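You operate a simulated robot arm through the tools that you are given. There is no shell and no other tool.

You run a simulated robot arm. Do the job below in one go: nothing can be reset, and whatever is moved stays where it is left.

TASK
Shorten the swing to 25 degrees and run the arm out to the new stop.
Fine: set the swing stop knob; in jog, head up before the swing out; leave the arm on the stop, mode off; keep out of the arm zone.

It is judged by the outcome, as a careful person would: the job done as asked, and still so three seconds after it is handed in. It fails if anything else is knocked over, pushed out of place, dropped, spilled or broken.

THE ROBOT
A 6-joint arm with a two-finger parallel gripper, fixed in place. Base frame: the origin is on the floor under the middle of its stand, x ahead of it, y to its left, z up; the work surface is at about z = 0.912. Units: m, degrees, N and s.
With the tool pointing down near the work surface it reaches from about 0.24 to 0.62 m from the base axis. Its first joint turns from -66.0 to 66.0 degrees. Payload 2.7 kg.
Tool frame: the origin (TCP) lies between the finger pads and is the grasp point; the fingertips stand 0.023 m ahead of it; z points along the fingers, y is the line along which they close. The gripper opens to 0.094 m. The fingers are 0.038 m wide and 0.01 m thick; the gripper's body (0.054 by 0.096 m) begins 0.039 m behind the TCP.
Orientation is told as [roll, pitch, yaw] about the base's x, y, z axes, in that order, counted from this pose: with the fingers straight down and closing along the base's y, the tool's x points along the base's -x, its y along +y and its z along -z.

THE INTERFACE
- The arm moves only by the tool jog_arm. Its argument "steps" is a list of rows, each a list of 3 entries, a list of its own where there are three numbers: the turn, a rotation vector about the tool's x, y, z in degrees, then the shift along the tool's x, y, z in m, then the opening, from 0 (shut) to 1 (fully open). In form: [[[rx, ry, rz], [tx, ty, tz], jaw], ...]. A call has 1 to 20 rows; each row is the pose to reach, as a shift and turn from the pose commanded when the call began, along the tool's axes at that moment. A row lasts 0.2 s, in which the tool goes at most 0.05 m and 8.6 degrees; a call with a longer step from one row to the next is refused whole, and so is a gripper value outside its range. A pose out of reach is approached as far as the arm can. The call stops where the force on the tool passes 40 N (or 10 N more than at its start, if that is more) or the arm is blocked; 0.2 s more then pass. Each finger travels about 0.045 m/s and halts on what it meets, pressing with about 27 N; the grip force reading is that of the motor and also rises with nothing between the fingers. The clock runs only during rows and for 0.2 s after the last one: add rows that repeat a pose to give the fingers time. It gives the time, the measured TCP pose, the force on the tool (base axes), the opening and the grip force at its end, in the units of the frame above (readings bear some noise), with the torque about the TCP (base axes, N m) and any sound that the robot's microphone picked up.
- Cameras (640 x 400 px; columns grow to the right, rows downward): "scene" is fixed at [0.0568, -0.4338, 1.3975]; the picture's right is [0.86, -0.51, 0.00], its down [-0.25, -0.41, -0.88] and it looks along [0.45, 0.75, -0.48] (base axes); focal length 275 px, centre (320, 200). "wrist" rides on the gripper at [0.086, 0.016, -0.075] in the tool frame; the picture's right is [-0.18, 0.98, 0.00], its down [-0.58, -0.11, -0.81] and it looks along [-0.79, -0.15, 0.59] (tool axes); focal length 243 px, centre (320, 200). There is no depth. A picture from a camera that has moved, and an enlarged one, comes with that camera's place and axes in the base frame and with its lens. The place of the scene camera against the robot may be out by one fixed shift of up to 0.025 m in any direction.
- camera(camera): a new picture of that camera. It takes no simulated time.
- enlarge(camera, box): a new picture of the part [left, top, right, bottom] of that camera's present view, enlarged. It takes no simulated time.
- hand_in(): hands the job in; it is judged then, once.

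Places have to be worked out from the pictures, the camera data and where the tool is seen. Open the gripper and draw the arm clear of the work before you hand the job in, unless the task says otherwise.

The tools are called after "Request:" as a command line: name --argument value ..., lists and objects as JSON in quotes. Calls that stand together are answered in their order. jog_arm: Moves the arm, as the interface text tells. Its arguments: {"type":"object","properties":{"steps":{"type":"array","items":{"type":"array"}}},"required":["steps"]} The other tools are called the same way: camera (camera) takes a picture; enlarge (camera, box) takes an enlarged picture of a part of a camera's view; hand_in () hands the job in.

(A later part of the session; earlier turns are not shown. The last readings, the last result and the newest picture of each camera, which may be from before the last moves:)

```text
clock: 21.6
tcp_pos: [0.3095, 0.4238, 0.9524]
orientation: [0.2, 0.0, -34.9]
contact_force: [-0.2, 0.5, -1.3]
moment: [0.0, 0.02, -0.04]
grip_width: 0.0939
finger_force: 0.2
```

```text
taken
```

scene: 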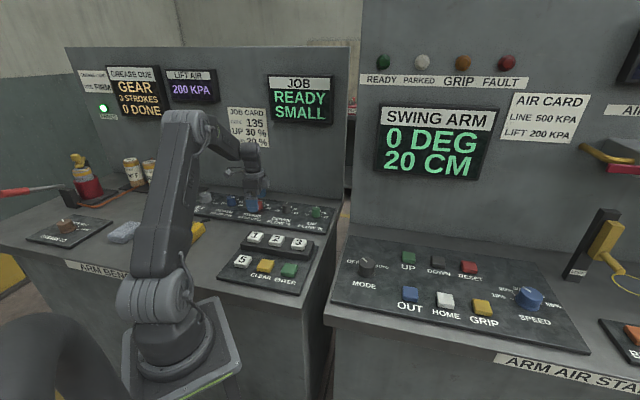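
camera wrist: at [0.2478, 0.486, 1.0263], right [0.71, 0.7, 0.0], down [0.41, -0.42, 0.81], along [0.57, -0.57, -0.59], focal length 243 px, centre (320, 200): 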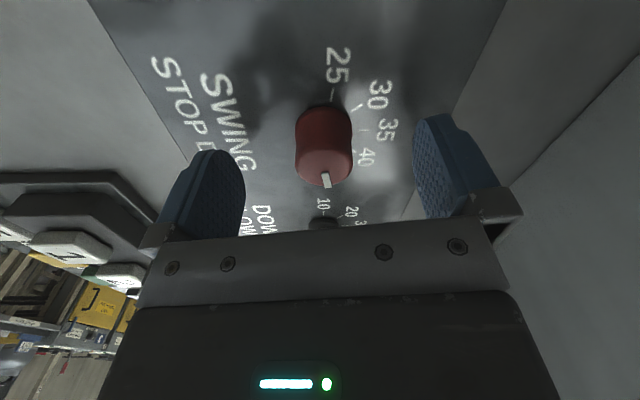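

The knob sits centrally between the fingers. I close the gripper on it.

Request:
jog_arm --steps '[[[0, 0, 0], [0, 0, 0], 0.5], [[0, 0, 0], [0, 0, 0], 0], [[0, 0, 0], [0, 0, 0], 0], [[0, 0, 0], [0, 0, 0], 0], [[0, 0, 0], [0, 0, 0], 0], [[0, 0, 0], [0, 0, 0], 0], [[0, 0, 0], [0, 0, 0], 0]]'

Request:
camera --camera "wrist"

```text
clock: 23.2
tcp_pos: [0.3102, 0.4232, 0.9517]
orientation: [0.3, 0.0, -34.9]
contact_force: [11.7, 16.6, -5.9]
moment: [0.28, -0.14, 0.05]
grip_width: 0.03
finger_force: 45.1
```

```text
taken
camera wrist: at [0.2484, 0.487, 1.0267], right [0.71, 0.7, 0.01], down [0.41, -0.43, 0.81], along [0.57, -0.57, -0.59], focal length 243 px, centre (320, 200)
```

wrist: 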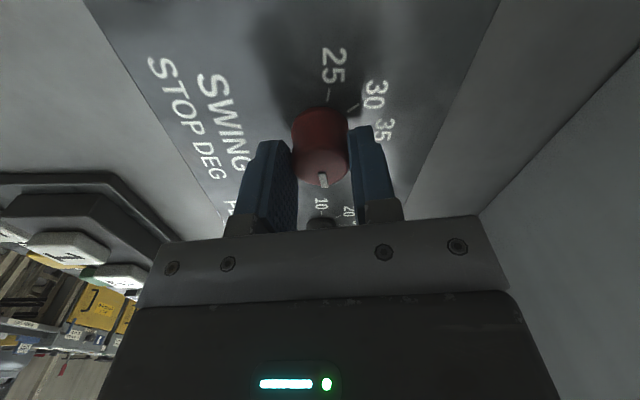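

Gripped at 0.030 m; a 20 N side force shows the knob lies slightly toward tool +y. I shift 1 mm that way to relieve it.

Request:
jog_arm --steps '[[[0, 0, 0], [0, 0.0005, 0], 0], [[0, 0, 0], [0, 0.001, 0], 0], [[0, 0, 0], [0, 0.001, 0], 0]]'

```text
clock: 24.0
tcp_pos: [0.3109, 0.4245, 0.9528]
orientation: [0.3, 0.1, -34.8]
contact_force: [8.5, 12.2, 0.6]
moment: [0.38, -0.36, 0.03]
grip_width: 0.0299
finger_force: 45.1
```

Force fell by ~5 N per mm; I move a further 2.5 mm.

Request:
jog_arm --steps '[[[0, 0, 0], [0, 0.001, 0], 0], [[0, 0, 0], [0, 0.002, 0], 0], [[0, 0, 0], [0, 0.0025, 0], 0], [[0, 0, 0], [0, 0.0025, 0], 0]]'

```text
clock: 25.0
tcp_pos: [0.3109, 0.424, 0.9516]
orientation: [-0.2, 0.0, -34.9]
contact_force: [-11.8, -13.3, 22.3]
moment: [-0.7, 0.54, 0.08]
grip_width: 0.0299
finger_force: 45.0
```

Overshot: the force reversed. I go back 1.2 mm.

Request:
jog_arm --steps '[[[0, 0, 0], [0, -0.0006, 0], 0], [[0, 0, 0], [0, -0.0012, 0], 0], [[0, 0, 0], [0, -0.0012, 0], 0]]'

```text
clock: 25.8
tcp_pos: [0.3112, 0.4243, 0.9523]
orientation: [0.0, 0.0, -34.9]
contact_force: [-11.0, -9.7, 21.8]
moment: [-0.48, 0.39, 0.01]
grip_width: 0.03
finger_force: 45.2
```

There is friction-held preload left; I open a little, then re-close at this place to clear it.

Request:
jog_arm --steps '[[[0, 0, 0], [0, 0, 0], 0.5], [[0, 0, 0], [0, -0.0002, 0], 0.5], [[0, 0, 0], [0, -0.0002, 0], 0.5], [[0, 0, 0], [0, -0.0002, 0], 0], [[0, 0, 0], [0, -0.0002, 0], 0], [[0, 0, 0], [0, -0.0002, 0], 0], [[0, 0, 0], [0, -0.0002, 0], 0]]'

Request:
camera --camera "wrist"

```text
clock: 27.4
tcp_pos: [0.3102, 0.4243, 0.9517]
orientation: [0.0, -0.1, -34.9]
contact_force: [-5.2, -6.8, 0.9]
moment: [-0.24, 0.14, -0.03]
grip_width: 0.0299
finger_force: 45.3
```

```text
taken
camera wrist: at [0.2492, 0.4874, 1.0258], right [0.71, 0.7, 0.0], down [0.41, -0.42, 0.81], along [0.56, -0.58, -0.59], focal length 243 px, centre (320, 200)
```

wrist: 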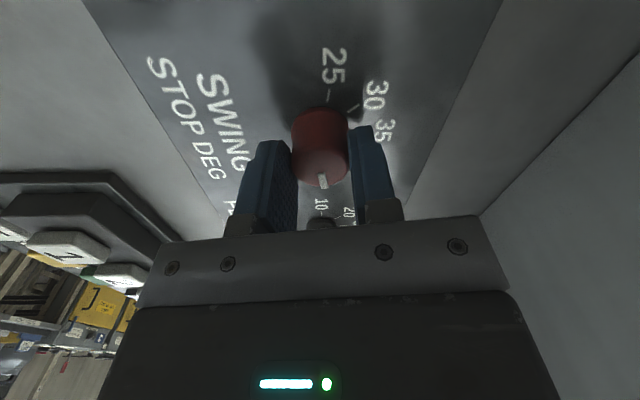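

Side force is small now. I enlarge the view to check the alignment along the pads before turning.

Request:
enlarge --camera "wrist" --box '[224, 80, 416, 200]'

```text
3.33 times, centred on (320, 140) of wrist
camera zoom: at [0.2492, 0.4874, 1.0258], right [0.71, 0.7, 0.0], down [0.41, -0.42, 0.81], along [0.56, -0.58, -0.59], focal length 809 px, centre (320, 400)
```

zoom: 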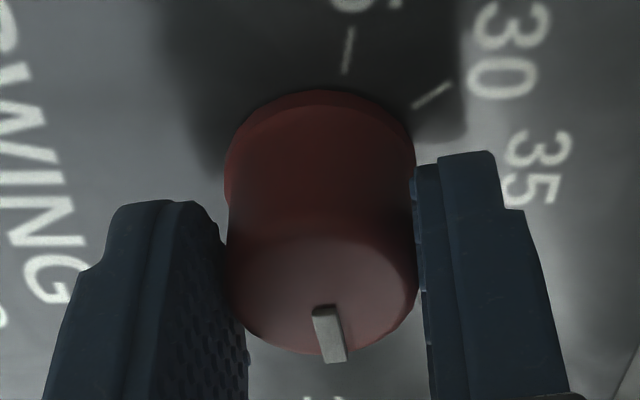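

Grip looks good. I turn the knob counter‑clockwise by the first 40°, and check.

Request:
jog_arm --steps '[[[0, 0, -8], [0, -0.0004, 0], 0], [[0, 0, -16], [0, -0.0004, 0], 0], [[0, 0, -24], [0, -0.0004, 0], 0], [[0, 0, -32], [0, -0.0004, 0], 0], [[0, 0, -40], [0, -0.0004, 0], 0], [[0, 0, -40], [0, -0.0004, 0], 0]]'

Request:
enlarge --camera "wrist" --box '[224, 80, 416, 200]'

```text
clock: 28.8
tcp_pos: [0.311, 0.4234, 0.9513]
orientation: [0.0, -0.1, 5.2]
contact_force: [-4.0, -14.9, 0.7]
moment: [-0.11, 0.21, -0.02]
grip_width: 0.03
finger_force: 44.8
```

```text
3.33 times, centred on (320, 140) of wrist
camera zoom: at [0.2229, 0.4323, 1.0257], right [0.09, 1.0, 0.0], down [0.59, -0.06, 0.81], along [0.8, -0.08, -0.59], focal length 809 px, centre (320, 400)
```

zoom: 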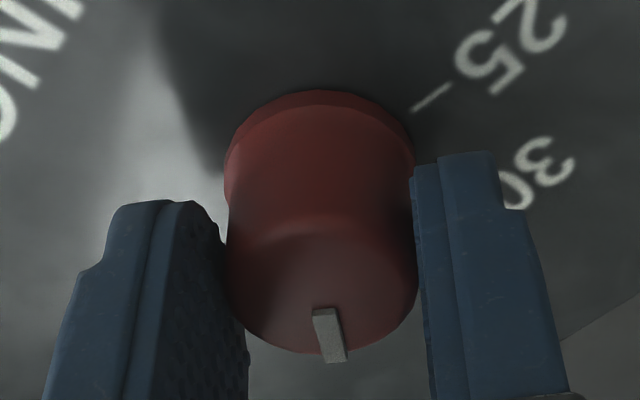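

The knob follows with no slip (pointer now at 40). I continue another 80°, shifting 1.2 mm in -y to relieve the side force.

Request:
jog_arm --steps '[[[0, 0, -8], [0.0002, -0.0006, 0], 0], [[0, 0, -16], [0.0004, -0.0012, 0], 0], [[0, 0, -24], [0.0004, -0.0012, 0], 0], [[0, 0, -32], [0.0004, -0.0012, 0], 0], [[0, 0, -40], [0.0004, -0.0012, 0], 0], [[0, 0, -48], [0.0004, -0.0012, 0], 0], [[0, 0, -56], [0.0004, -0.0012, 0], 0], [[0, 0, -64], [0.0004, -0.0012, 0], 0], [[0, 0, -72], [0.0004, -0.0012, 0], 0], [[0, 0, -80], [0.0004, -0.0012, 0], 0], [[0, 0, -80], [0.0004, -0.0012, 0], 0]]'

Request:
enlarge --camera "wrist" --box '[224, 80, 416, 200]'

```text
clock: 31.2
tcp_pos: [0.3118, 0.4224, 0.9511]
orientation: [-0.3, -0.1, 85.2]
contact_force: [17.1, -8.9, -4.9]
moment: [0.51, -0.47, -0.06]
grip_width: 0.03
finger_force: 44.8
```

```text
3.33 times, centred on (320, 140) of wrist
camera zoom: at [0.2878, 0.338, 1.0256], right [-0.96, 0.27, 0.0], down [0.16, 0.57, 0.81], along [0.22, 0.78, -0.59], focal length 809 px, centre (320, 400)
```

zoom: 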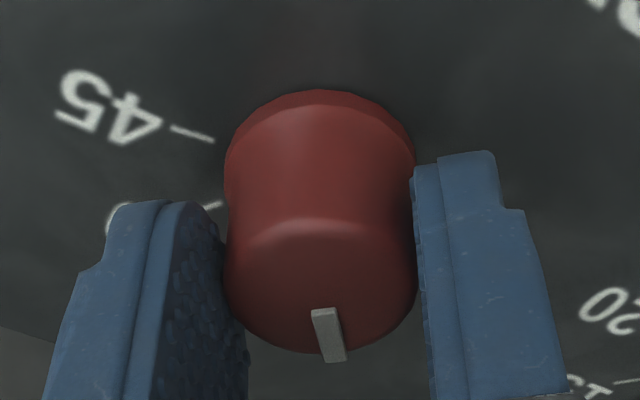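

Still no slip; the pointer is at 30. I do the last 40°.

Request:
jog_arm --steps '[[[0, 0, -8], [0.0004, -0.0007, 0], 0], [[0, 0, -16], [0.0006, -0.0012, 0], 0], [[0, 0, -24], [0.0006, -0.0012, 0], 0], [[0, 0, -32], [0.0006, -0.0012, 0], 0], [[0, 0, -40], [0.0006, -0.0012, 0], 0], [[0, 0, -40], [0.0006, -0.0012, 0], 0]]'

Request:
enlarge --camera "wrist" --box '[160, 60, 480, 260]'

Request:
camera --camera "scene"

```text
clock: 32.6
tcp_pos: [0.3128, 0.4226, 0.9514]
orientation: [-0.2, -0.1, 125.2]
contact_force: [19.4, 3.1, -6.7]
moment: [0.8, 0.03, -0.01]
grip_width: 0.03
finger_force: 44.6
```

```text
2.00 times, centred on (320, 160) of wrist
camera zoom: at [0.3485, 0.3428, 1.0257], right [-0.91, -0.42, 0.0], down [-0.25, 0.54, 0.81], along [-0.33, 0.74, -0.59], focal length 485 px, centre (320, 280)
```

zoom: 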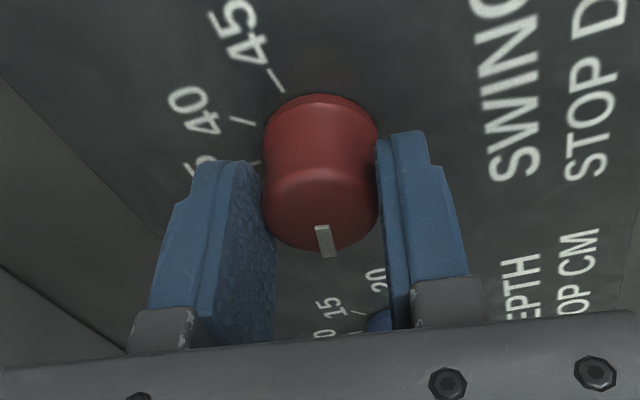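

```text
taken
```

scene: 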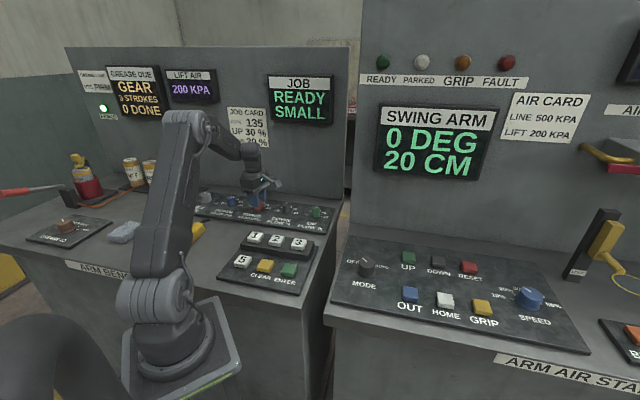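

The knob has been turned the full 160°. I open the fingers in place, then rise straight up before looking.

Request:
jog_arm --steps '[[[0, 0, 0], [0, 0, 0], 0.6], [[0, 0, 0], [0, 0, 0], 1], [[0, 0, 0], [0, 0, 0], 1], [[0, 0, 0], [0, 0, 0], 1], [[0, 0, 0], [0, 0, 0], 1], [[0, 0, 0], [0, 0, -0.02], 1], [[0, 0, 0], [0, 0, -0.05], 1], [[0, 0, 0], [0, 0, -0.09], 1], [[0, 0, 8], [0, 0, -0.1], 1], [[0, 0, 16], [0, 0, -0.1], 1], [[0, 0, 24], [0, 0, -0.1], 1], [[0, 0, 32], [0, 0, -0.1], 1], [[0, 0, 40], [0, 0, -0.1], 1], [[0, 0, 48], [0, 0, -0.1], 1], [[0, 0, 56], [0, 0, -0.1], 1], [[0, 0, 64], [0, 0, -0.1], 1], [[0, 0, 72], [0, 0, -0.1], 1], [[0, 0, 80], [0, 0, -0.1], 1], [[0, 0, 80], [0, 0, -0.1], 1]]'

Request:
enlarge --camera "wrist" --box '[240, 0, 400, 100]'

Request:
camera --camera "wrist"

```text
clock: 36.6
tcp_pos: [0.3105, 0.422, 1.0511]
orientation: [0.0, -0.1, 45.0]
contact_force: [0.0, -0.7, -0.3]
moment: [0.01, 0.0, 0.01]
grip_width: 0.0939
finger_force: 0.0
```

```text
4.00 times, centred on (320, 50) of wrist
camera zoom: at [0.2384, 0.3727, 1.1258], right [-0.56, 0.83, 0.0], down [0.49, 0.33, 0.81], along [0.67, 0.46, -0.59], focal length 970 px, centre (320, 800)
```

zoom: 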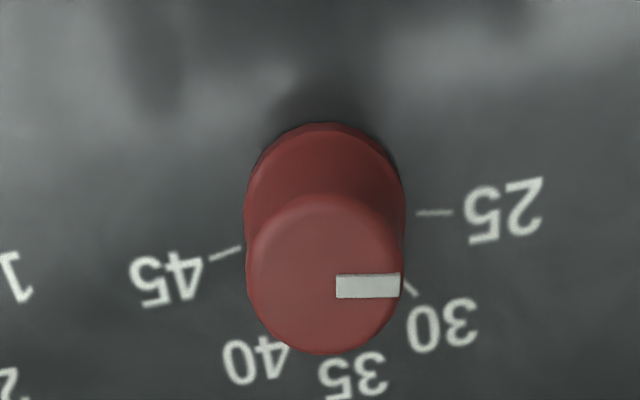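

```text
taken
camera wrist: at [0.2384, 0.3727, 1.1258], right [-0.56, 0.83, 0.0], down [0.49, 0.33, 0.81], along [0.67, 0.46, -0.59], focal length 243 px, centre (320, 200)
```

wrist: 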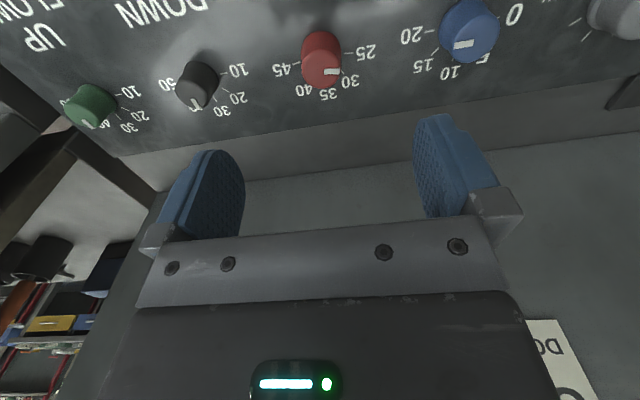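

The pointer now lines up with 25. Next I rise and travel at z≈1.2 to above the right panel, in front of the walls, to look at MODE, UP and OUT.

Request:
jog_arm --steps '[[[0, 0, 0], [0, 0, -0.045], 1], [[0, 0, 0], [0, 0, -0.09], 1], [[0, 0, 0], [0, 0, -0.13], 1], [[0, 0, 0], [0.0256, -0.0383, -0.14], 1], [[0, 0, 0], [0.0513, -0.0766, -0.15], 1], [[0, 0, 0], [0.0769, -0.1149, -0.15], 1], [[0, 0, 0], [0.1025, -0.1532, -0.15], 1], [[0, 0, 0], [0.1281, -0.1914, -0.15], 1], [[0, 0, 0], [0.1538, -0.2297, -0.15], 1], [[0, 0, 0], [0.1794, -0.268, -0.15], 1], [[0, 0, 0], [0.205, -0.3063, -0.15], 1], [[0, 0, 0], [0.2307, -0.3446, -0.15], 1], [[0, 0, 0], [0.2563, -0.3829, -0.15], 1], [[0, 0, 0], [0.2563, -0.3829, -0.15], 1]]'

Request:
camera --camera "wrist"

Request:
camera --camera "scene"

Request:
enlarge --camera "wrist" --box '[0, 0, 640, 20]'

```text
clock: 39.6
tcp_pos: [0.4011, -0.031, 1.2003]
orientation: [0.0, 0.0, 45.1]
contact_force: [-0.3, 0.4, 0.1]
moment: [0.0, 0.0, 0.02]
grip_width: 0.0939
finger_force: 0.0
```

```text
taken
camera wrist: at [0.3284, -0.0799, 1.2748], right [-0.57, 0.82, 0.0], down [0.49, 0.33, 0.81], along [0.67, 0.46, -0.59], focal length 243 px, centre (320, 200)
```

wrist: 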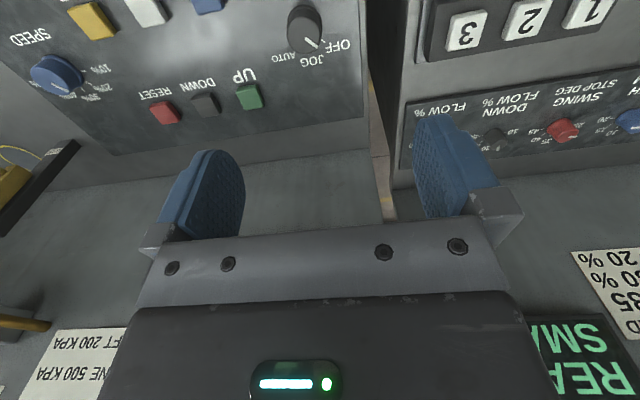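

```text
taken
```

scene: 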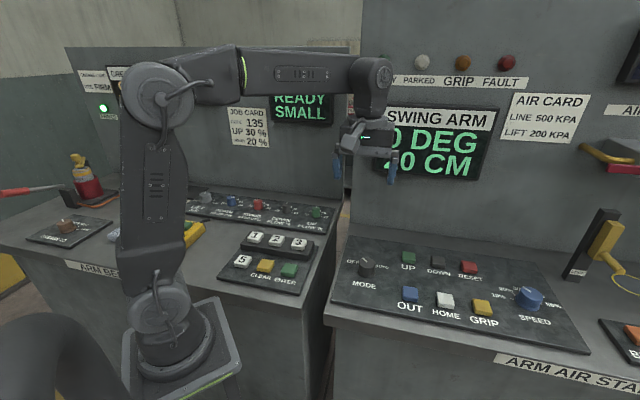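

```text
1.00 times, centred on (320, 10) of wrist (not enlarged: the box is as wide or as high as the picture)
camera zoom: at [0.3284, -0.0799, 1.2748], right [-0.57, 0.82, 0.0], down [0.49, 0.33, 0.81], along [0.67, 0.46, -0.59], focal length 243 px, centre (320, 390)
```

zoom: 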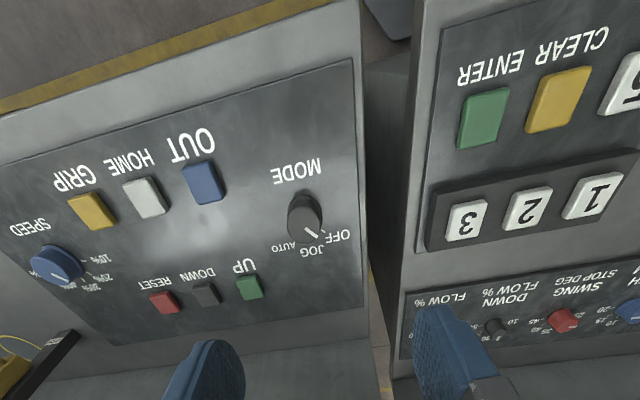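

Estimates: MODE ≈(0.423,-0.037), UP ≈(0.556,-0.053), OUT ≈(0.467,-0.139). I zoom on the mode knob to read its pointer.

Request:
enlarge --camera "wrist" --box '[256, 0, 384, 80]'

Request:
enlarge --camera "wrist" --box '[130, 0, 290, 130]'

```text
5.00 times, centred on (320, 40) of wrist
camera zoom: at [0.3284, -0.0799, 1.2748], right [-0.57, 0.82, 0.0], down [0.49, 0.33, 0.81], along [0.67, 0.46, -0.59], focal length 1213 px, centre (320, 1000)
```

zoom: 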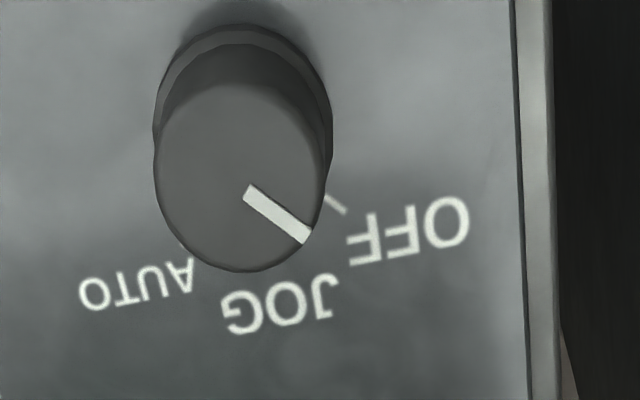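

```text
3.08 times, centred on (210, 65) of wrist
camera zoom: at [0.3284, -0.0799, 1.2748], right [-0.57, 0.82, 0.0], down [0.49, 0.33, 0.81], along [0.67, 0.46, -0.59], focal length 746 px, centre (658, 615)
```

zoom: 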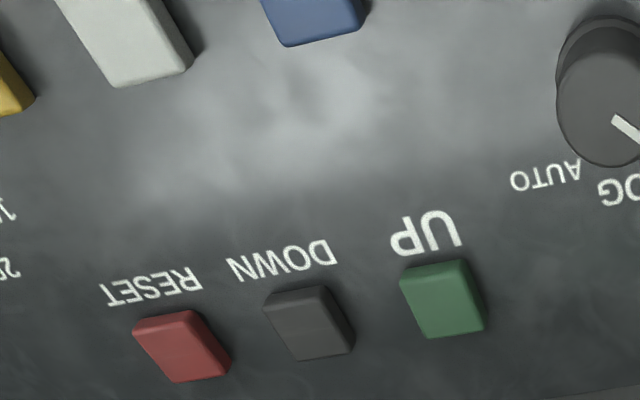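

The mode pointer is at OFF; JOG is at the middle (panel "up", 45° in base axes). I lower to hover over the mode knob for alignment.

Request:
jog_arm --steps '[[[0, 0, 0], [-0.0075, -0.0079, 0.045], 1], [[0, 0, 0], [-0.0149, -0.0158, 0.09], 1], [[0, 0, 0], [-0.0223, -0.0237, 0.13], 1], [[0, 0, 0], [-0.0223, -0.0237, 0.14], 1], [[0, 0, 0], [-0.0223, -0.0237, 0.14], 1]]'

Request:
camera --camera "wrist"

Request:
enlarge --camera "wrist" --box '[240, 20, 400, 120]'

```text
clock: 40.8
tcp_pos: [0.4344, -0.0319, 1.0611]
orientation: [-0.1, -0.1, 45.1]
contact_force: [-0.5, 0.7, 0.0]
moment: [0.0, 0.01, 0.01]
grip_width: 0.0939
finger_force: 0.0
```

```text
taken
camera wrist: at [0.361, -0.0806, 1.1354], right [-0.57, 0.82, 0.0], down [0.49, 0.33, 0.81], along [0.67, 0.46, -0.59], focal length 243 px, centre (320, 200)
```

wrist: 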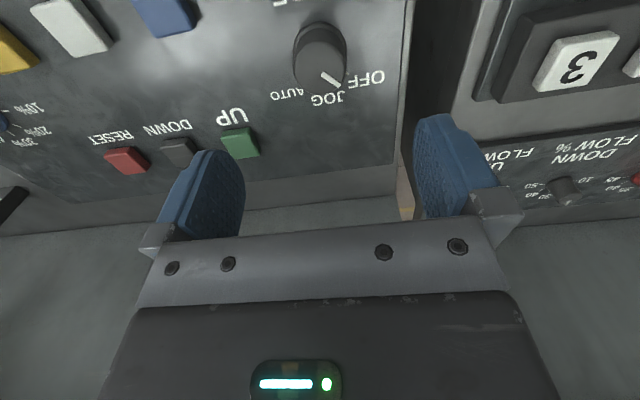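

```text
4.00 times, centred on (320, 70) of wrist
camera zoom: at [0.361, -0.0806, 1.1354], right [-0.57, 0.82, 0.0], down [0.49, 0.33, 0.81], along [0.67, 0.46, -0.59], focal length 970 px, centre (320, 720)
```

zoom: 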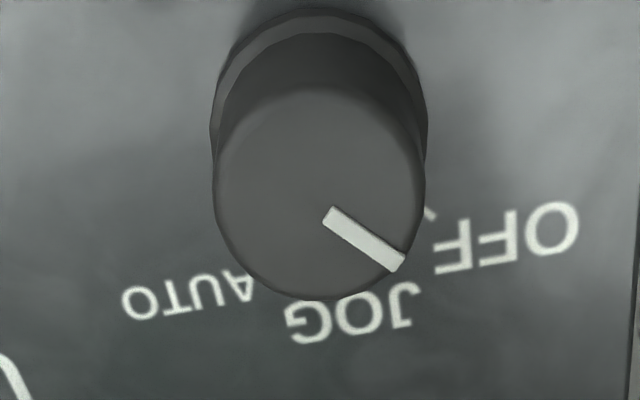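

The mode knob is directly under the tool (base ≈0.92, top ≈0.951, ⌀≈0.04); OFF is 45° left of JOG. I turn to yaw 67.5°, lower over it and grip.

Request:
jog_arm --steps '[[[0, 0, -7.5], [0, 0, 0], 1], [[0, 0, -15], [0, 0, 0.02], 1], [[0, 0, -22.5], [0, 0, 0.04], 1], [[0, 0, -22.5], [0, 0, 0.06], 1], [[0, 0, -22.5], [0, 0, 0.08], 1], [[0, 0, -22.5], [0, 0, 0.095], 1], [[0, 0, -22.5], [0, 0, 0.105], 1], [[0, 0, -22.5], [0, 0, 0.105], 1]]'

Request:
camera --camera "wrist"

```text
clock: 42.6
tcp_pos: [0.4346, -0.0303, 0.9567]
orientation: [-0.1, -0.1, 67.6]
contact_force: [-0.1, -0.6, 0.4]
moment: [-0.03, 0.02, -0.04]
grip_width: 0.0939
finger_force: 0.0
```

```text
taken
camera wrist: at [0.3857, -0.1042, 1.0305], right [-0.84, 0.55, 0.0], down [0.32, 0.49, 0.81], along [0.44, 0.68, -0.59], focal length 243 px, centre (320, 200)
```

wrist: 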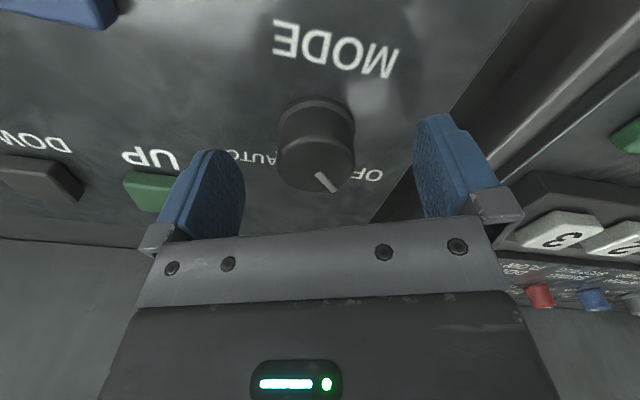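

The knob is centred between the fingers; I close on it.

Request:
jog_arm --steps '[[[0, 0, 0], [0, 0, 0], 0.6], [[0, 0, 0], [0, 0, 0], 0], [[0, 0, 0], [0, 0, 0], 0], [[0, 0, 0], [0, 0, 0], 0], [[0, 0, 0], [0, 0, 0], 0], [[0, 0, 0], [0, 0, 0], 0]]'

Request:
enlarge --camera "wrist" --box '[208, 80, 432, 220]'

```text
clock: 44.0
tcp_pos: [0.4372, -0.0317, 0.9574]
orientation: [-0.5, -0.2, 67.6]
contact_force: [28.3, -13.9, -6.8]
moment: [-0.76, -0.06, -0.1]
grip_width: 0.0421
finger_force: 45.2
```

```text
2.86 times, centred on (320, 150) of wrist
camera zoom: at [0.3878, -0.1052, 1.031], right [-0.84, 0.55, -0.01], down [0.31, 0.5, 0.81], along [0.45, 0.68, -0.59], focal length 693 px, centre (320, 343)
```

zoom: 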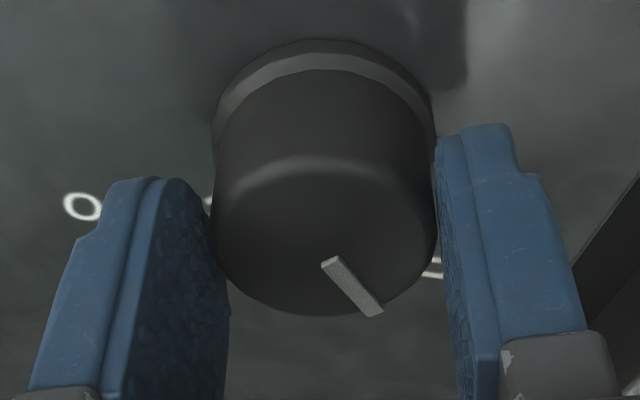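

A 31 N side force toward tool -y shows ~3 mm offset. I open a little, shift 2.7 mm toward tool -y, and re-close.

Request:
jog_arm --steps '[[[0, 0, 0], [0, 0, 0], 0.65], [[0, 0, 0], [0, 0, 0], 0.65], [[0, 0, 0], [0, -0.0027, 0], 0.65], [[0, 0, 0], [0, -0.0027, 0], 0.65], [[0, 0, 0], [0, -0.0027, 0], 0], [[0, 0, 0], [0, -0.0027, 0], 0], [[0, 0, 0], [0, -0.0027, 0], 0], [[0, 0, 0], [0, -0.0027, 0], 0]]'

Request:
enlarge --camera "wrist" --box '[208, 80, 432, 220]'

```text
clock: 45.8
tcp_pos: [0.4363, -0.0325, 0.9556]
orientation: [-0.2, 0.0, 67.6]
contact_force: [2.5, -1.2, -3.1]
moment: [-0.05, -0.11, -0.03]
grip_width: 0.0423
finger_force: 44.0
```

```text
2.86 times, centred on (320, 150) of wrist
camera zoom: at [0.3886, -0.1051, 1.0304], right [-0.84, 0.55, 0.0], down [0.32, 0.49, 0.81], along [0.44, 0.68, -0.59], focal length 693 px, centre (320, 343)
```

zoom: 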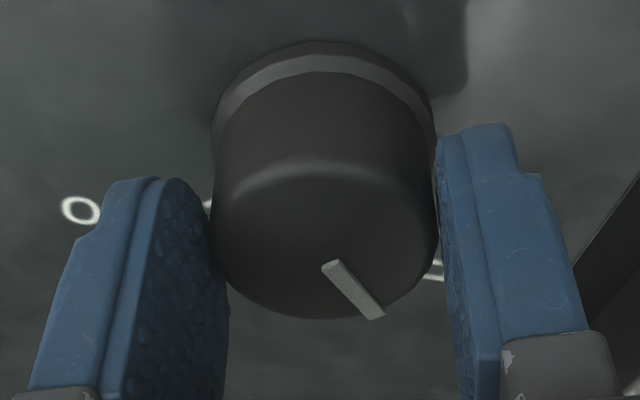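

Force is near zero now. I turn the knob 45° clockwise, to JOG.

Request:
jog_arm --steps '[[[0, 0, 7.5], [0, 0, 0], 0], [[0, 0, 15], [0, 0, 0], 0], [[0, 0, 22.5], [0, 0, 0], 0], [[0, 0, 30], [0, 0, 0], 0], [[0, 0, 37.5], [0, 0, 0], 0], [[0, 0, 45], [0, 0, 0], 0], [[0, 0, 45], [0, 0, 0], 0]]'

Request:
enlarge --camera "wrist" --box '[208, 80, 432, 220]'

Request:
camera --camera "scene"

```text
clock: 47.4
tcp_pos: [0.4347, -0.0291, 0.9561]
orientation: [0.2, 0.0, 22.6]
contact_force: [-20.7, 23.8, 10.1]
moment: [0.71, 0.25, 0.14]
grip_width: 0.0424
finger_force: 45.4
```

```text
2.86 times, centred on (320, 150) of wrist
camera zoom: at [0.3489, -0.0477, 1.0307], right [-0.21, 0.98, 0.0], down [0.58, 0.12, 0.81], along [0.79, 0.17, -0.59], focal length 693 px, centre (320, 343)
```

zoom: 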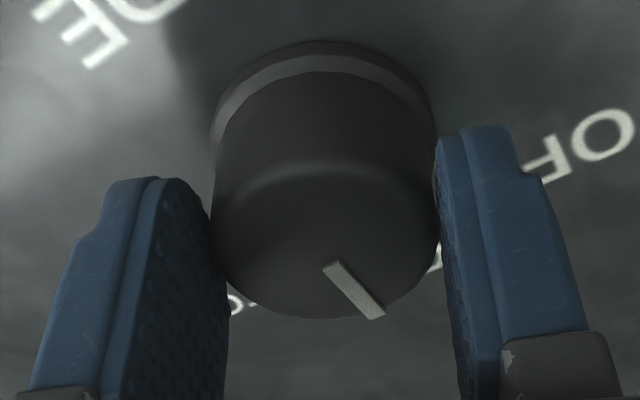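

```text
taken
```

scene: 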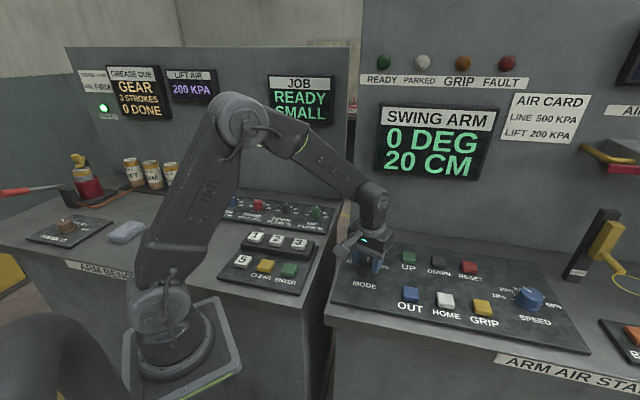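

The pointer followed to JOG. I relieve the side force (shift ~2.8 mm along tool +y) before releasing.

Request:
jog_arm --steps '[[[0, 0, 0], [0, 0.001, 0], 0], [[0, 0, 0], [0, 0.002, 0], 0], [[0, 0, 0], [0, 0.0026, 0], 0], [[0, 0, 0], [0, 0.0026, 0], 0]]'

```text
clock: 48.4
tcp_pos: [0.435, -0.0298, 0.9557]
orientation: [-0.1, -0.1, 22.5]
contact_force: [-12.7, 10.3, 10.8]
moment: [0.26, 0.93, 0.07]
grip_width: 0.0423
finger_force: 45.2
```

Now I release and rise, turning back to yaw 45 to inspect the pointer.

Request:
jog_arm --steps '[[[0, 0, 0], [0, 0, 0], 0.7], [[0, 0, 0], [0, 0, 0], 1], [[0, 0, 0], [0, 0, 0], 1], [[0, 0, 0], [0, 0, 0], 1], [[0, 0, 0], [0, 0, 0], 1], [[0, 0, 0], [0, 0, -0.02], 1], [[0, 0, 0], [0, 0, -0.05], 1], [[0, 0, -7.5], [0, 0, -0.09], 1], [[0, 0, -15], [0, 0, -0.105], 1], [[0, 0, -22.5], [0, 0, -0.105], 1], [[0, 0, -22.5], [0, 0, -0.105], 1]]'

Request:
enlarge --camera "wrist" --box '[224, 20, 416, 140]'

Request:
camera --camera "scene"

Request:
enlarge --camera "wrist" --box '[0, 0, 640, 20]'

```text
clock: 50.8
tcp_pos: [0.4357, -0.0301, 1.0614]
orientation: [0.0, 0.0, 45.1]
contact_force: [-0.4, 0.2, 0.5]
moment: [-0.01, 0.02, -0.03]
grip_width: 0.0942
finger_force: 0.2
```

```text
3.33 times, centred on (320, 80) of wrist
camera zoom: at [0.3624, -0.0793, 1.1359], right [-0.57, 0.82, 0.0], down [0.49, 0.33, 0.81], along [0.67, 0.46, -0.59], focal length 809 px, centre (320, 600)
```

zoom: 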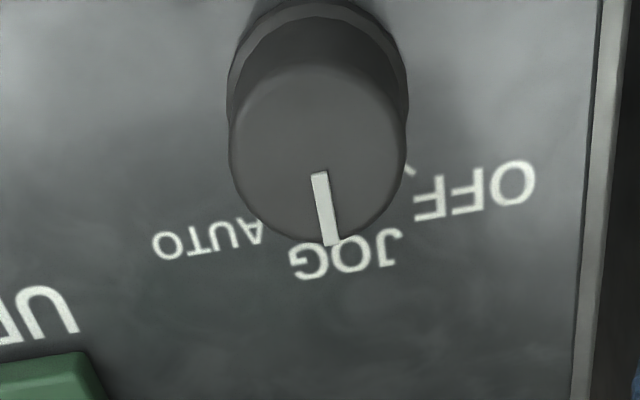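

```text
taken
```

scene: 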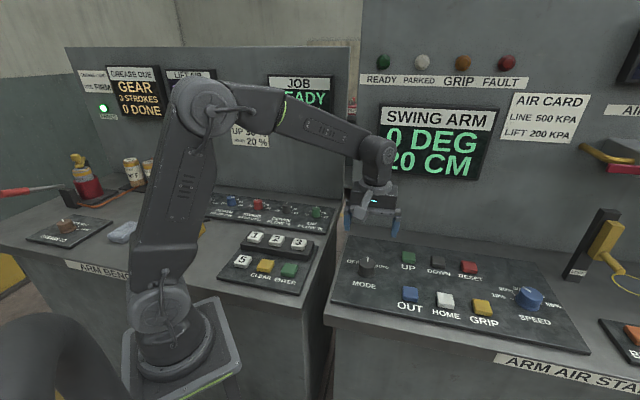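

```text
1.00 times, centred on (320, 10) of wrist (not enlarged: the box is as wide or as high as the picture)
camera zoom: at [0.3624, -0.0793, 1.1359], right [-0.57, 0.82, 0.0], down [0.49, 0.33, 0.81], along [0.67, 0.46, -0.59], focal length 243 px, centre (320, 390)
```

zoom: 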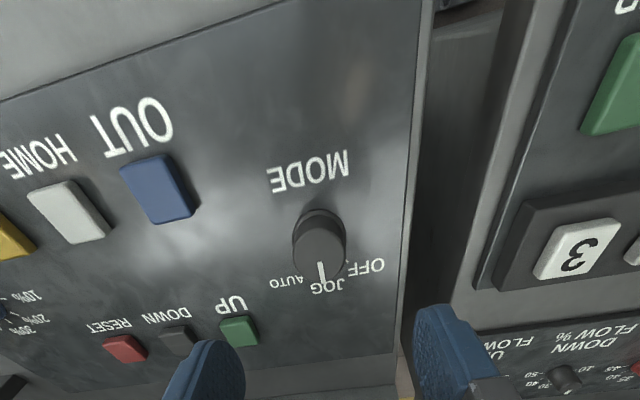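

The pointer is on JOG. Before going to UP, I want to check clearance between the wrist and the wall display behind that button, so I enlarge the scene around the gripper.

Request:
enlarge --camera "scene" --box '[300, 90, 500, 300]'

Request:
enlarge --camera "scene" --box '[330, 120, 430, 250]'

Request:
camera --camera "wrist"

Request:
enlarge --camera "wrist" --box '[60, 60, 300, 260]'

```text
1.90 times, centred on (400, 195) of scene
camera zoom: at [0.0568, -0.4338, 1.3975], right [0.86, -0.51, 0.0], down [-0.25, -0.41, -0.88], along [0.45, 0.75, -0.48], focal length 524 px, centre (168, 210)
```

zoom: 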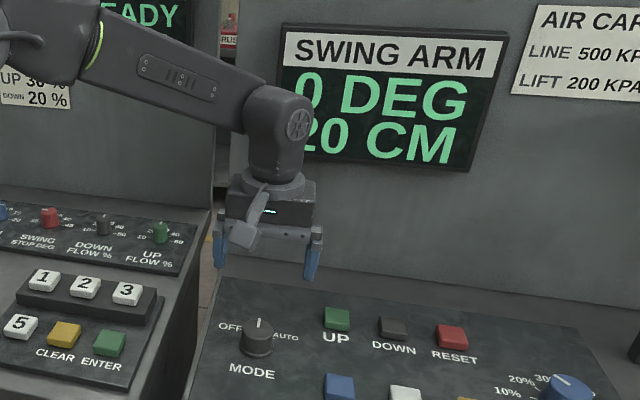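

```text
3.08 times, centred on (380, 185) of scene
camera zoom: at [0.0568, -0.4338, 1.3975], right [0.86, -0.51, 0.0], down [-0.25, -0.41, -0.88], along [0.45, 0.75, -0.48], focal length 846 px, centre (135, 246)
```

zoom: 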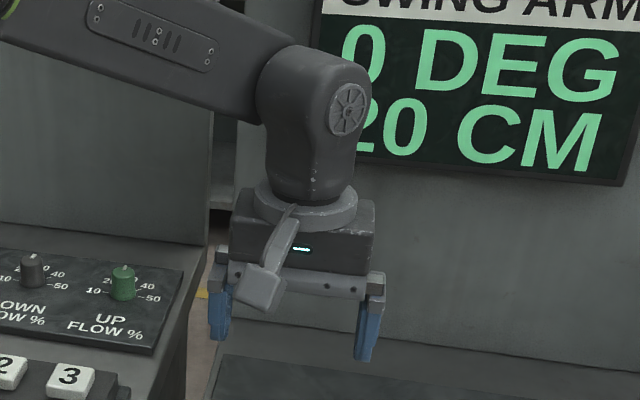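

```text
taken
camera wrist: at [0.3624, -0.0793, 1.1359], right [-0.57, 0.82, 0.0], down [0.49, 0.33, 0.81], along [0.67, 0.46, -0.59], focal length 243 px, centre (320, 200)
```

wrist: 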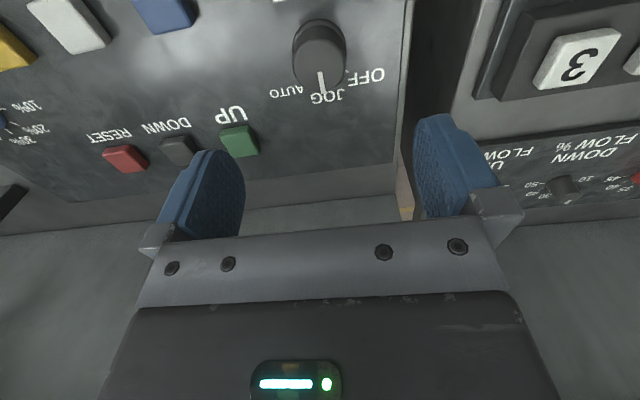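

```text
2.00 times, centred on (180, 160) of wrist
camera zoom: at [0.3624, -0.0793, 1.1359], right [-0.57, 0.82, 0.0], down [0.49, 0.33, 0.81], along [0.67, 0.46, -0.59], focal length 485 px, centre (600, 280)
```

zoom: 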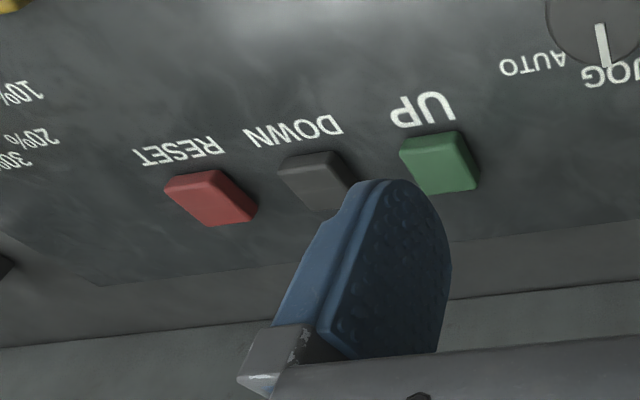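

The wall and display are about 0.12–0.15 m behind the UP button, enough clearance for the wrist. I close the gripper and hover above UP at z≈1.03 to refine.

Request:
jog_arm --steps '[[[0, 0, 0], [0, 0, 0], 0], [[0, 0, 0], [-0.0168, -0.0248, 0.0], 0], [[0, 0, 0], [-0.0335, -0.0496, 0.0], 0], [[0, 0, 0], [-0.0503, -0.0744, 0.01], 0], [[0, 0, 0], [-0.067, -0.0992, 0.02], 0], [[0, 0, 0], [-0.067, -0.0992, 0.03], 0], [[0, 0, 0], [-0.067, -0.0992, 0.03], 0]]'

Request:
camera --camera "wrist"

Request:
enlarge --camera "wrist" --box '[224, 30, 416, 150]'

Request:
camera --camera "scene"

```text
clock: 52.4
tcp_pos: [0.5532, -0.0508, 1.0296]
orientation: [0.0, -0.2, 45.1]
contact_force: [0.1, 1.2, 0.3]
moment: [-0.02, -0.02, 0.01]
grip_width: 0.0
finger_force: 26.9
```

```text
taken
camera wrist: at [0.4807, -0.1009, 1.1045], right [-0.57, 0.82, 0.0], down [0.49, 0.33, 0.81], along [0.67, 0.46, -0.59], focal length 243 px, centre (320, 200)
```

wrist: 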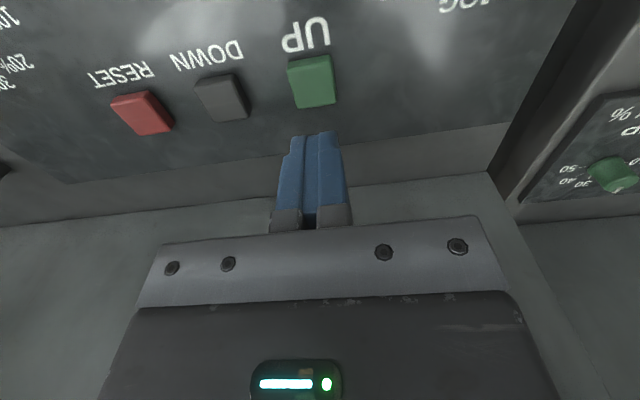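

```text
3.33 times, centred on (320, 90) of wrist
camera zoom: at [0.4807, -0.1009, 1.1045], right [-0.57, 0.82, 0.0], down [0.49, 0.33, 0.81], along [0.67, 0.46, -0.59], focal length 809 px, centre (320, 567)
```

zoom: 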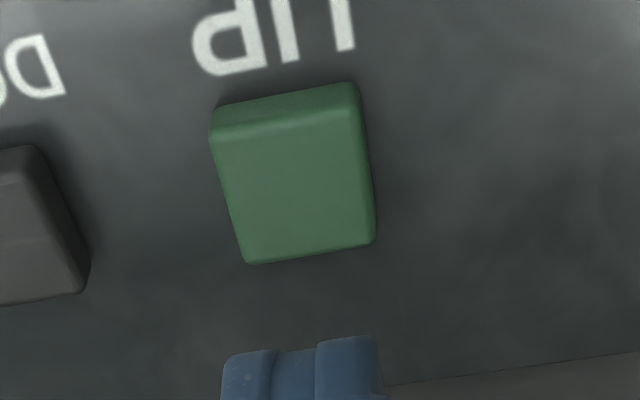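

```text
taken
```

scene: 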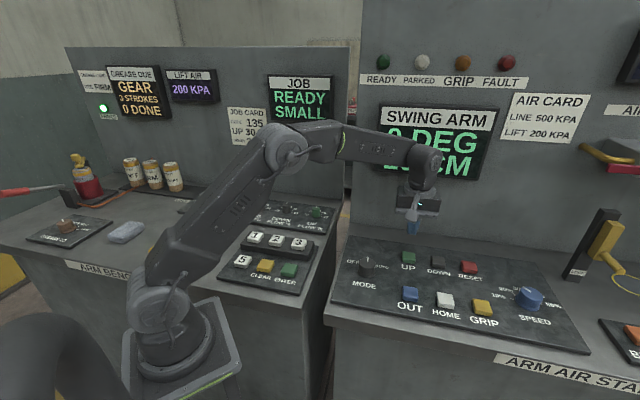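

UP's top face centre is about 5 mm further and 6 mm to the right of the tool axis. I shift there and lower to just above it.

Request:
jog_arm --steps '[[[0, 0, 0], [-0.005, -0.006, 0.015], 0], [[0, 0, 0], [-0.005, -0.006, 0.035], 0], [[0, 0, 0], [-0.005, -0.006, 0.05], 0], [[0, 0, 0], [-0.005, -0.006, 0.06], 0], [[0, 0, 0], [-0.005, -0.006, 0.06], 0]]'

Request:
camera --camera "wrist"

Request:
enlarge --camera "scene" --box '[340, 180, 500, 330]'

```text
clock: 53.6
tcp_pos: [0.562, -0.0516, 0.9709]
orientation: [0.1, -0.1, 45.2]
contact_force: [-0.7, 0.3, 0.1]
moment: [-0.01, -0.03, -0.02]
grip_width: 0.0002
finger_force: 26.7
```

```text
taken
camera wrist: at [0.4885, -0.102, 1.0455], right [-0.57, 0.82, 0.0], down [0.49, 0.33, 0.81], along [0.67, 0.46, -0.59], focal length 243 px, centre (320, 200)
```

wrist: 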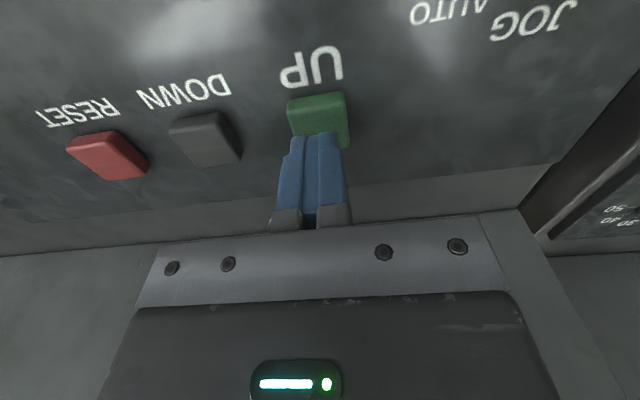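

```text
2.67 times, centred on (420, 255) of scene
camera zoom: at [0.0568, -0.4338, 1.3975], right [0.86, -0.51, 0.0], down [-0.25, -0.41, -0.88], along [0.45, 0.75, -0.48], focal length 733 px, centre (53, 53)
```

zoom: 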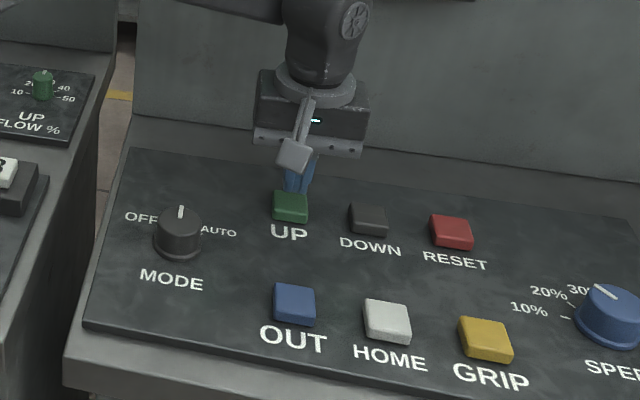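

The tip is about 13 mm above the button. I enlarge to verify where it will land.

Request:
enlarge --camera "wrist" --box '[240, 70, 400, 170]'

```text
4.00 times, centred on (320, 120) of wrist
camera zoom: at [0.4885, -0.102, 1.0455], right [-0.57, 0.82, 0.0], down [0.49, 0.33, 0.81], along [0.67, 0.46, -0.59], focal length 970 px, centre (320, 520)
```

zoom: 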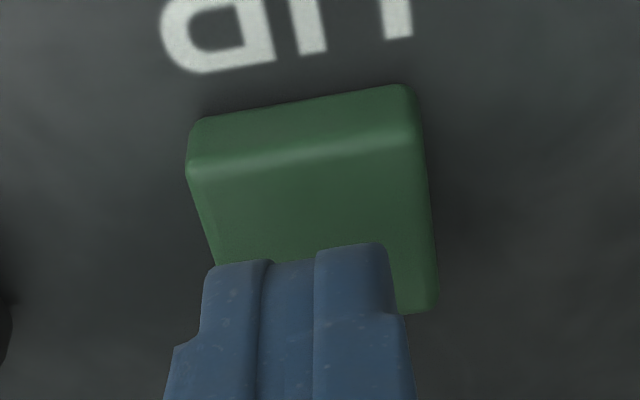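

The tip will land on the middle of the UP button. I press down in small steps and hold a little.

Request:
jog_arm --steps '[[[0, 0, 0], [0, 0, 0.005], 0], [[0, 0, 0], [0, 0, 0.01], 0], [[0, 0, 0], [0, 0, 0.012], 0], [[0, 0, 0], [0, 0, 0.014], 0], [[0, 0, 0], [0, 0, 0.015], 0], [[0, 0, 0], [0, 0, 0.016], 0]]'

Request:
enlarge --camera "scene" --box '[340, 40, 540, 190]'

```text
clock: 55.0
tcp_pos: [0.5614, -0.0505, 0.9557]
orientation: [0.0, -0.1, 45.1]
contact_force: [0.0, 0.6, -0.4]
moment: [-0.03, 0.04, -0.02]
grip_width: 0.0001
finger_force: 27.6
```

```text
2.67 times, centred on (440, 115) of scene
camera zoom: at [0.0568, -0.4338, 1.3975], right [0.86, -0.51, 0.0], down [-0.25, -0.41, -0.88], along [0.45, 0.75, -0.48], focal length 733 px, centre (0, 427)
```

zoom: 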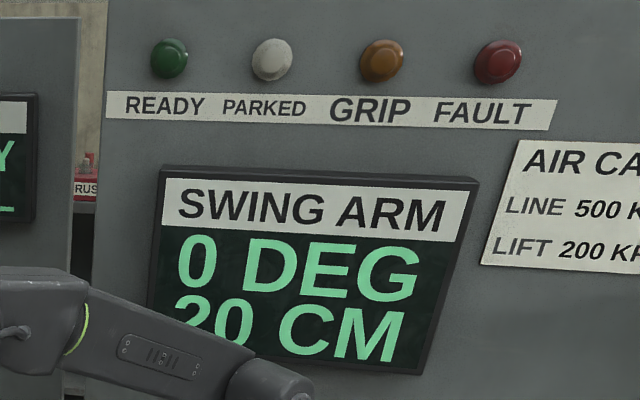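

No contact yet at tip height ≈0.932. I continue down in 1.5 mm steps.

Request:
jog_arm --steps '[[[0, 0, 0], [0, 0, 0.0015], 0], [[0, 0, 0], [0, 0, 0.003], 0], [[0, 0, 0], [0, 0, 0.0045], 0], [[0, 0, 0], [0, 0, 0.006], 0]]'

Request:
enlarge --camera "scene" --box '[340, 40, 540, 190]'

Request:
enlarge --camera "wrist" --box '[240, 70, 400, 170]'

```text
clock: 56.0
tcp_pos: [0.5617, -0.0516, 0.9495]
orientation: [0.0, -0.1, 45.1]
contact_force: [-0.2, -0.4, 1.0]
moment: [-0.01, 0.03, -0.01]
grip_width: 0.0
finger_force: 27.3
```

```text
2.67 times, centred on (440, 115) of scene
camera zoom: at [0.0568, -0.4338, 1.3975], right [0.86, -0.51, 0.0], down [-0.25, -0.41, -0.88], along [0.45, 0.75, -0.48], focal length 733 px, centre (0, 427)
```

zoom: 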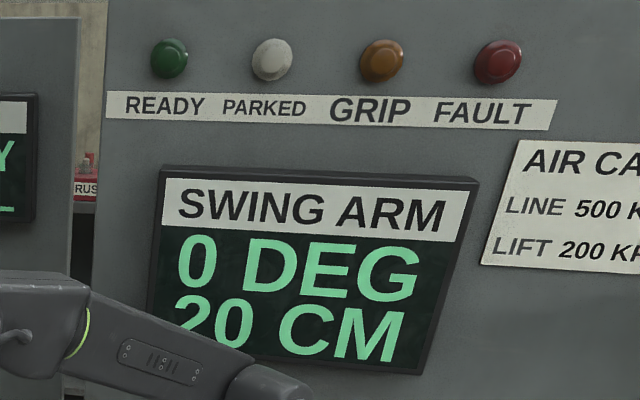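

```text
4.00 times, centred on (320, 120) of wrist
camera zoom: at [0.488, -0.102, 1.0235], right [-0.57, 0.82, 0.0], down [0.49, 0.33, 0.81], along [0.67, 0.46, -0.59], focal length 970 px, centre (320, 520)
```

zoom: 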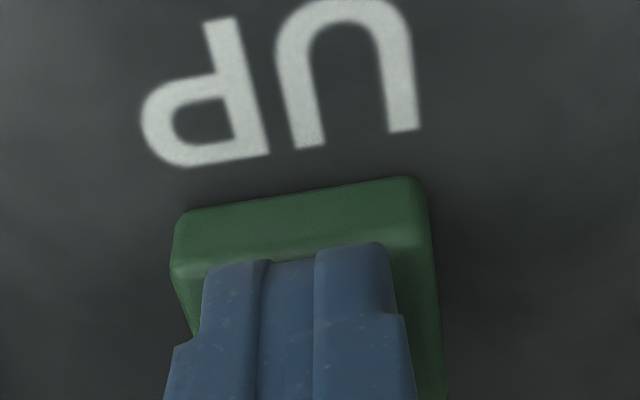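

Tip nearly touches. I continue in 1 mm steps.

Request:
jog_arm --steps '[[[0, 0, 0], [0, 0, 0.001], 0], [[0, 0, 0], [0, 0, 0.002], 0], [[0, 0, 0], [0, 0, 0.003], 0], [[0, 0, 0], [0, 0, 0.004], 0]]'

Request:
enlarge --camera "scene" --box '[340, 40, 540, 190]'

```text
clock: 57.0
tcp_pos: [0.5597, -0.0528, 0.9455]
orientation: [0.0, -0.1, 45.1]
contact_force: [0.3, -0.5, 2.6]
moment: [-0.01, 0.04, 0.02]
grip_width: 0.0
finger_force: 26.9
heard: click
```

```text
2.67 times, centred on (440, 115) of scene
camera zoom: at [0.0568, -0.4339, 1.3975], right [0.86, -0.51, 0.0], down [-0.25, -0.41, -0.88], along [0.45, 0.75, -0.48], focal length 733 px, centre (0, 427)
```

zoom: 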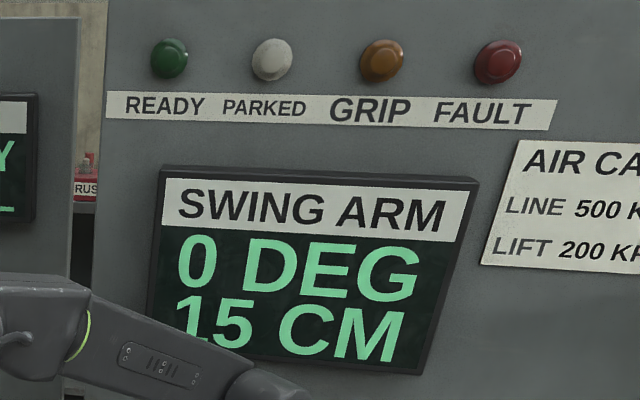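

A click was heard and the display went 20 → 15 CM. I hold for a moment to see whether it runs on while held.

Request:
jog_arm --steps '[[[0, 0, 0], [0, 0, 0], 0], [[0, 0, 0], [0, 0, 0], 0]]'

Request:
enlarge --camera "scene" --box '[340, 40, 540, 190]'

```text
clock: 57.6
tcp_pos: [0.5606, -0.0533, 0.9464]
orientation: [0.0, -0.1, 45.1]
contact_force: [0.4, -0.1, 3.0]
moment: [-0.07, 0.03, 0.02]
grip_width: 0.0001
finger_force: 27.0
```

```text
2.67 times, centred on (440, 115) of scene
camera zoom: at [0.0568, -0.4339, 1.3975], right [0.86, -0.51, 0.0], down [-0.25, -0.41, -0.88], along [0.45, 0.75, -0.48], focal length 733 px, centre (0, 427)
```

zoom: 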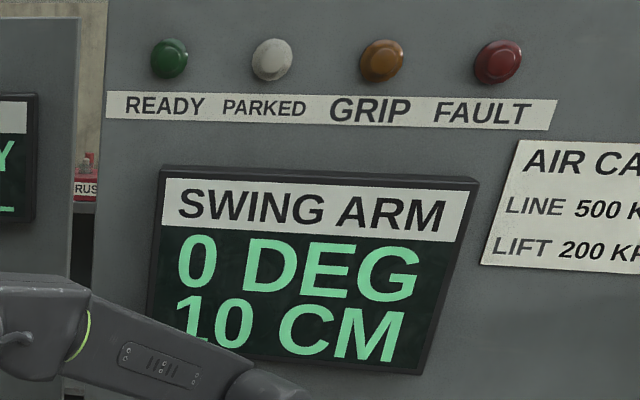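

It runs while held (now 10 CM). I keep holding until it reads 0.

Request:
jog_arm --steps '[[[0, 0, 0], [0, 0, 0], 0], [[0, 0, 0], [0, 0, 0], 0], [[0, 0, 0], [0, 0, 0], 0], [[0, 0, 0], [0, 0, 0], 0], [[0, 0, 0], [0, 0, 0], 0], [[0, 0, 0], [0, 0, 0], 0]]'

Request:
enlarge --camera "scene" --box '[340, 40, 540, 190]'

```text
clock: 59.0
tcp_pos: [0.5611, -0.0522, 0.9456]
orientation: [0.1, 0.0, 45.1]
contact_force: [1.3, -0.3, 2.0]
moment: [-0.02, -0.01, -0.01]
grip_width: 0.0002
finger_force: 27.1
```

```text
2.67 times, centred on (440, 115) of scene
camera zoom: at [0.0568, -0.4339, 1.3975], right [0.86, -0.51, 0.0], down [-0.25, -0.41, -0.88], along [0.45, 0.75, -0.48], focal length 733 px, centre (0, 427)
```

zoom: 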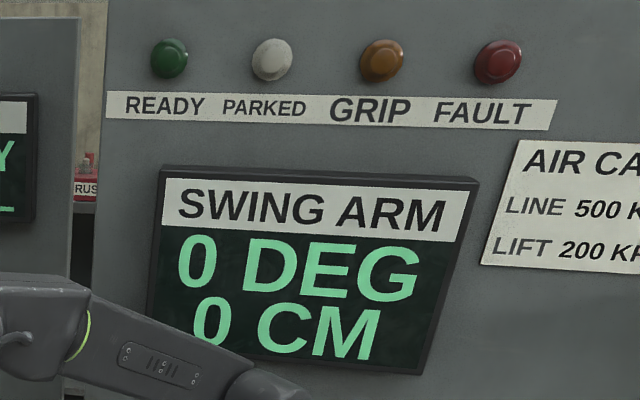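

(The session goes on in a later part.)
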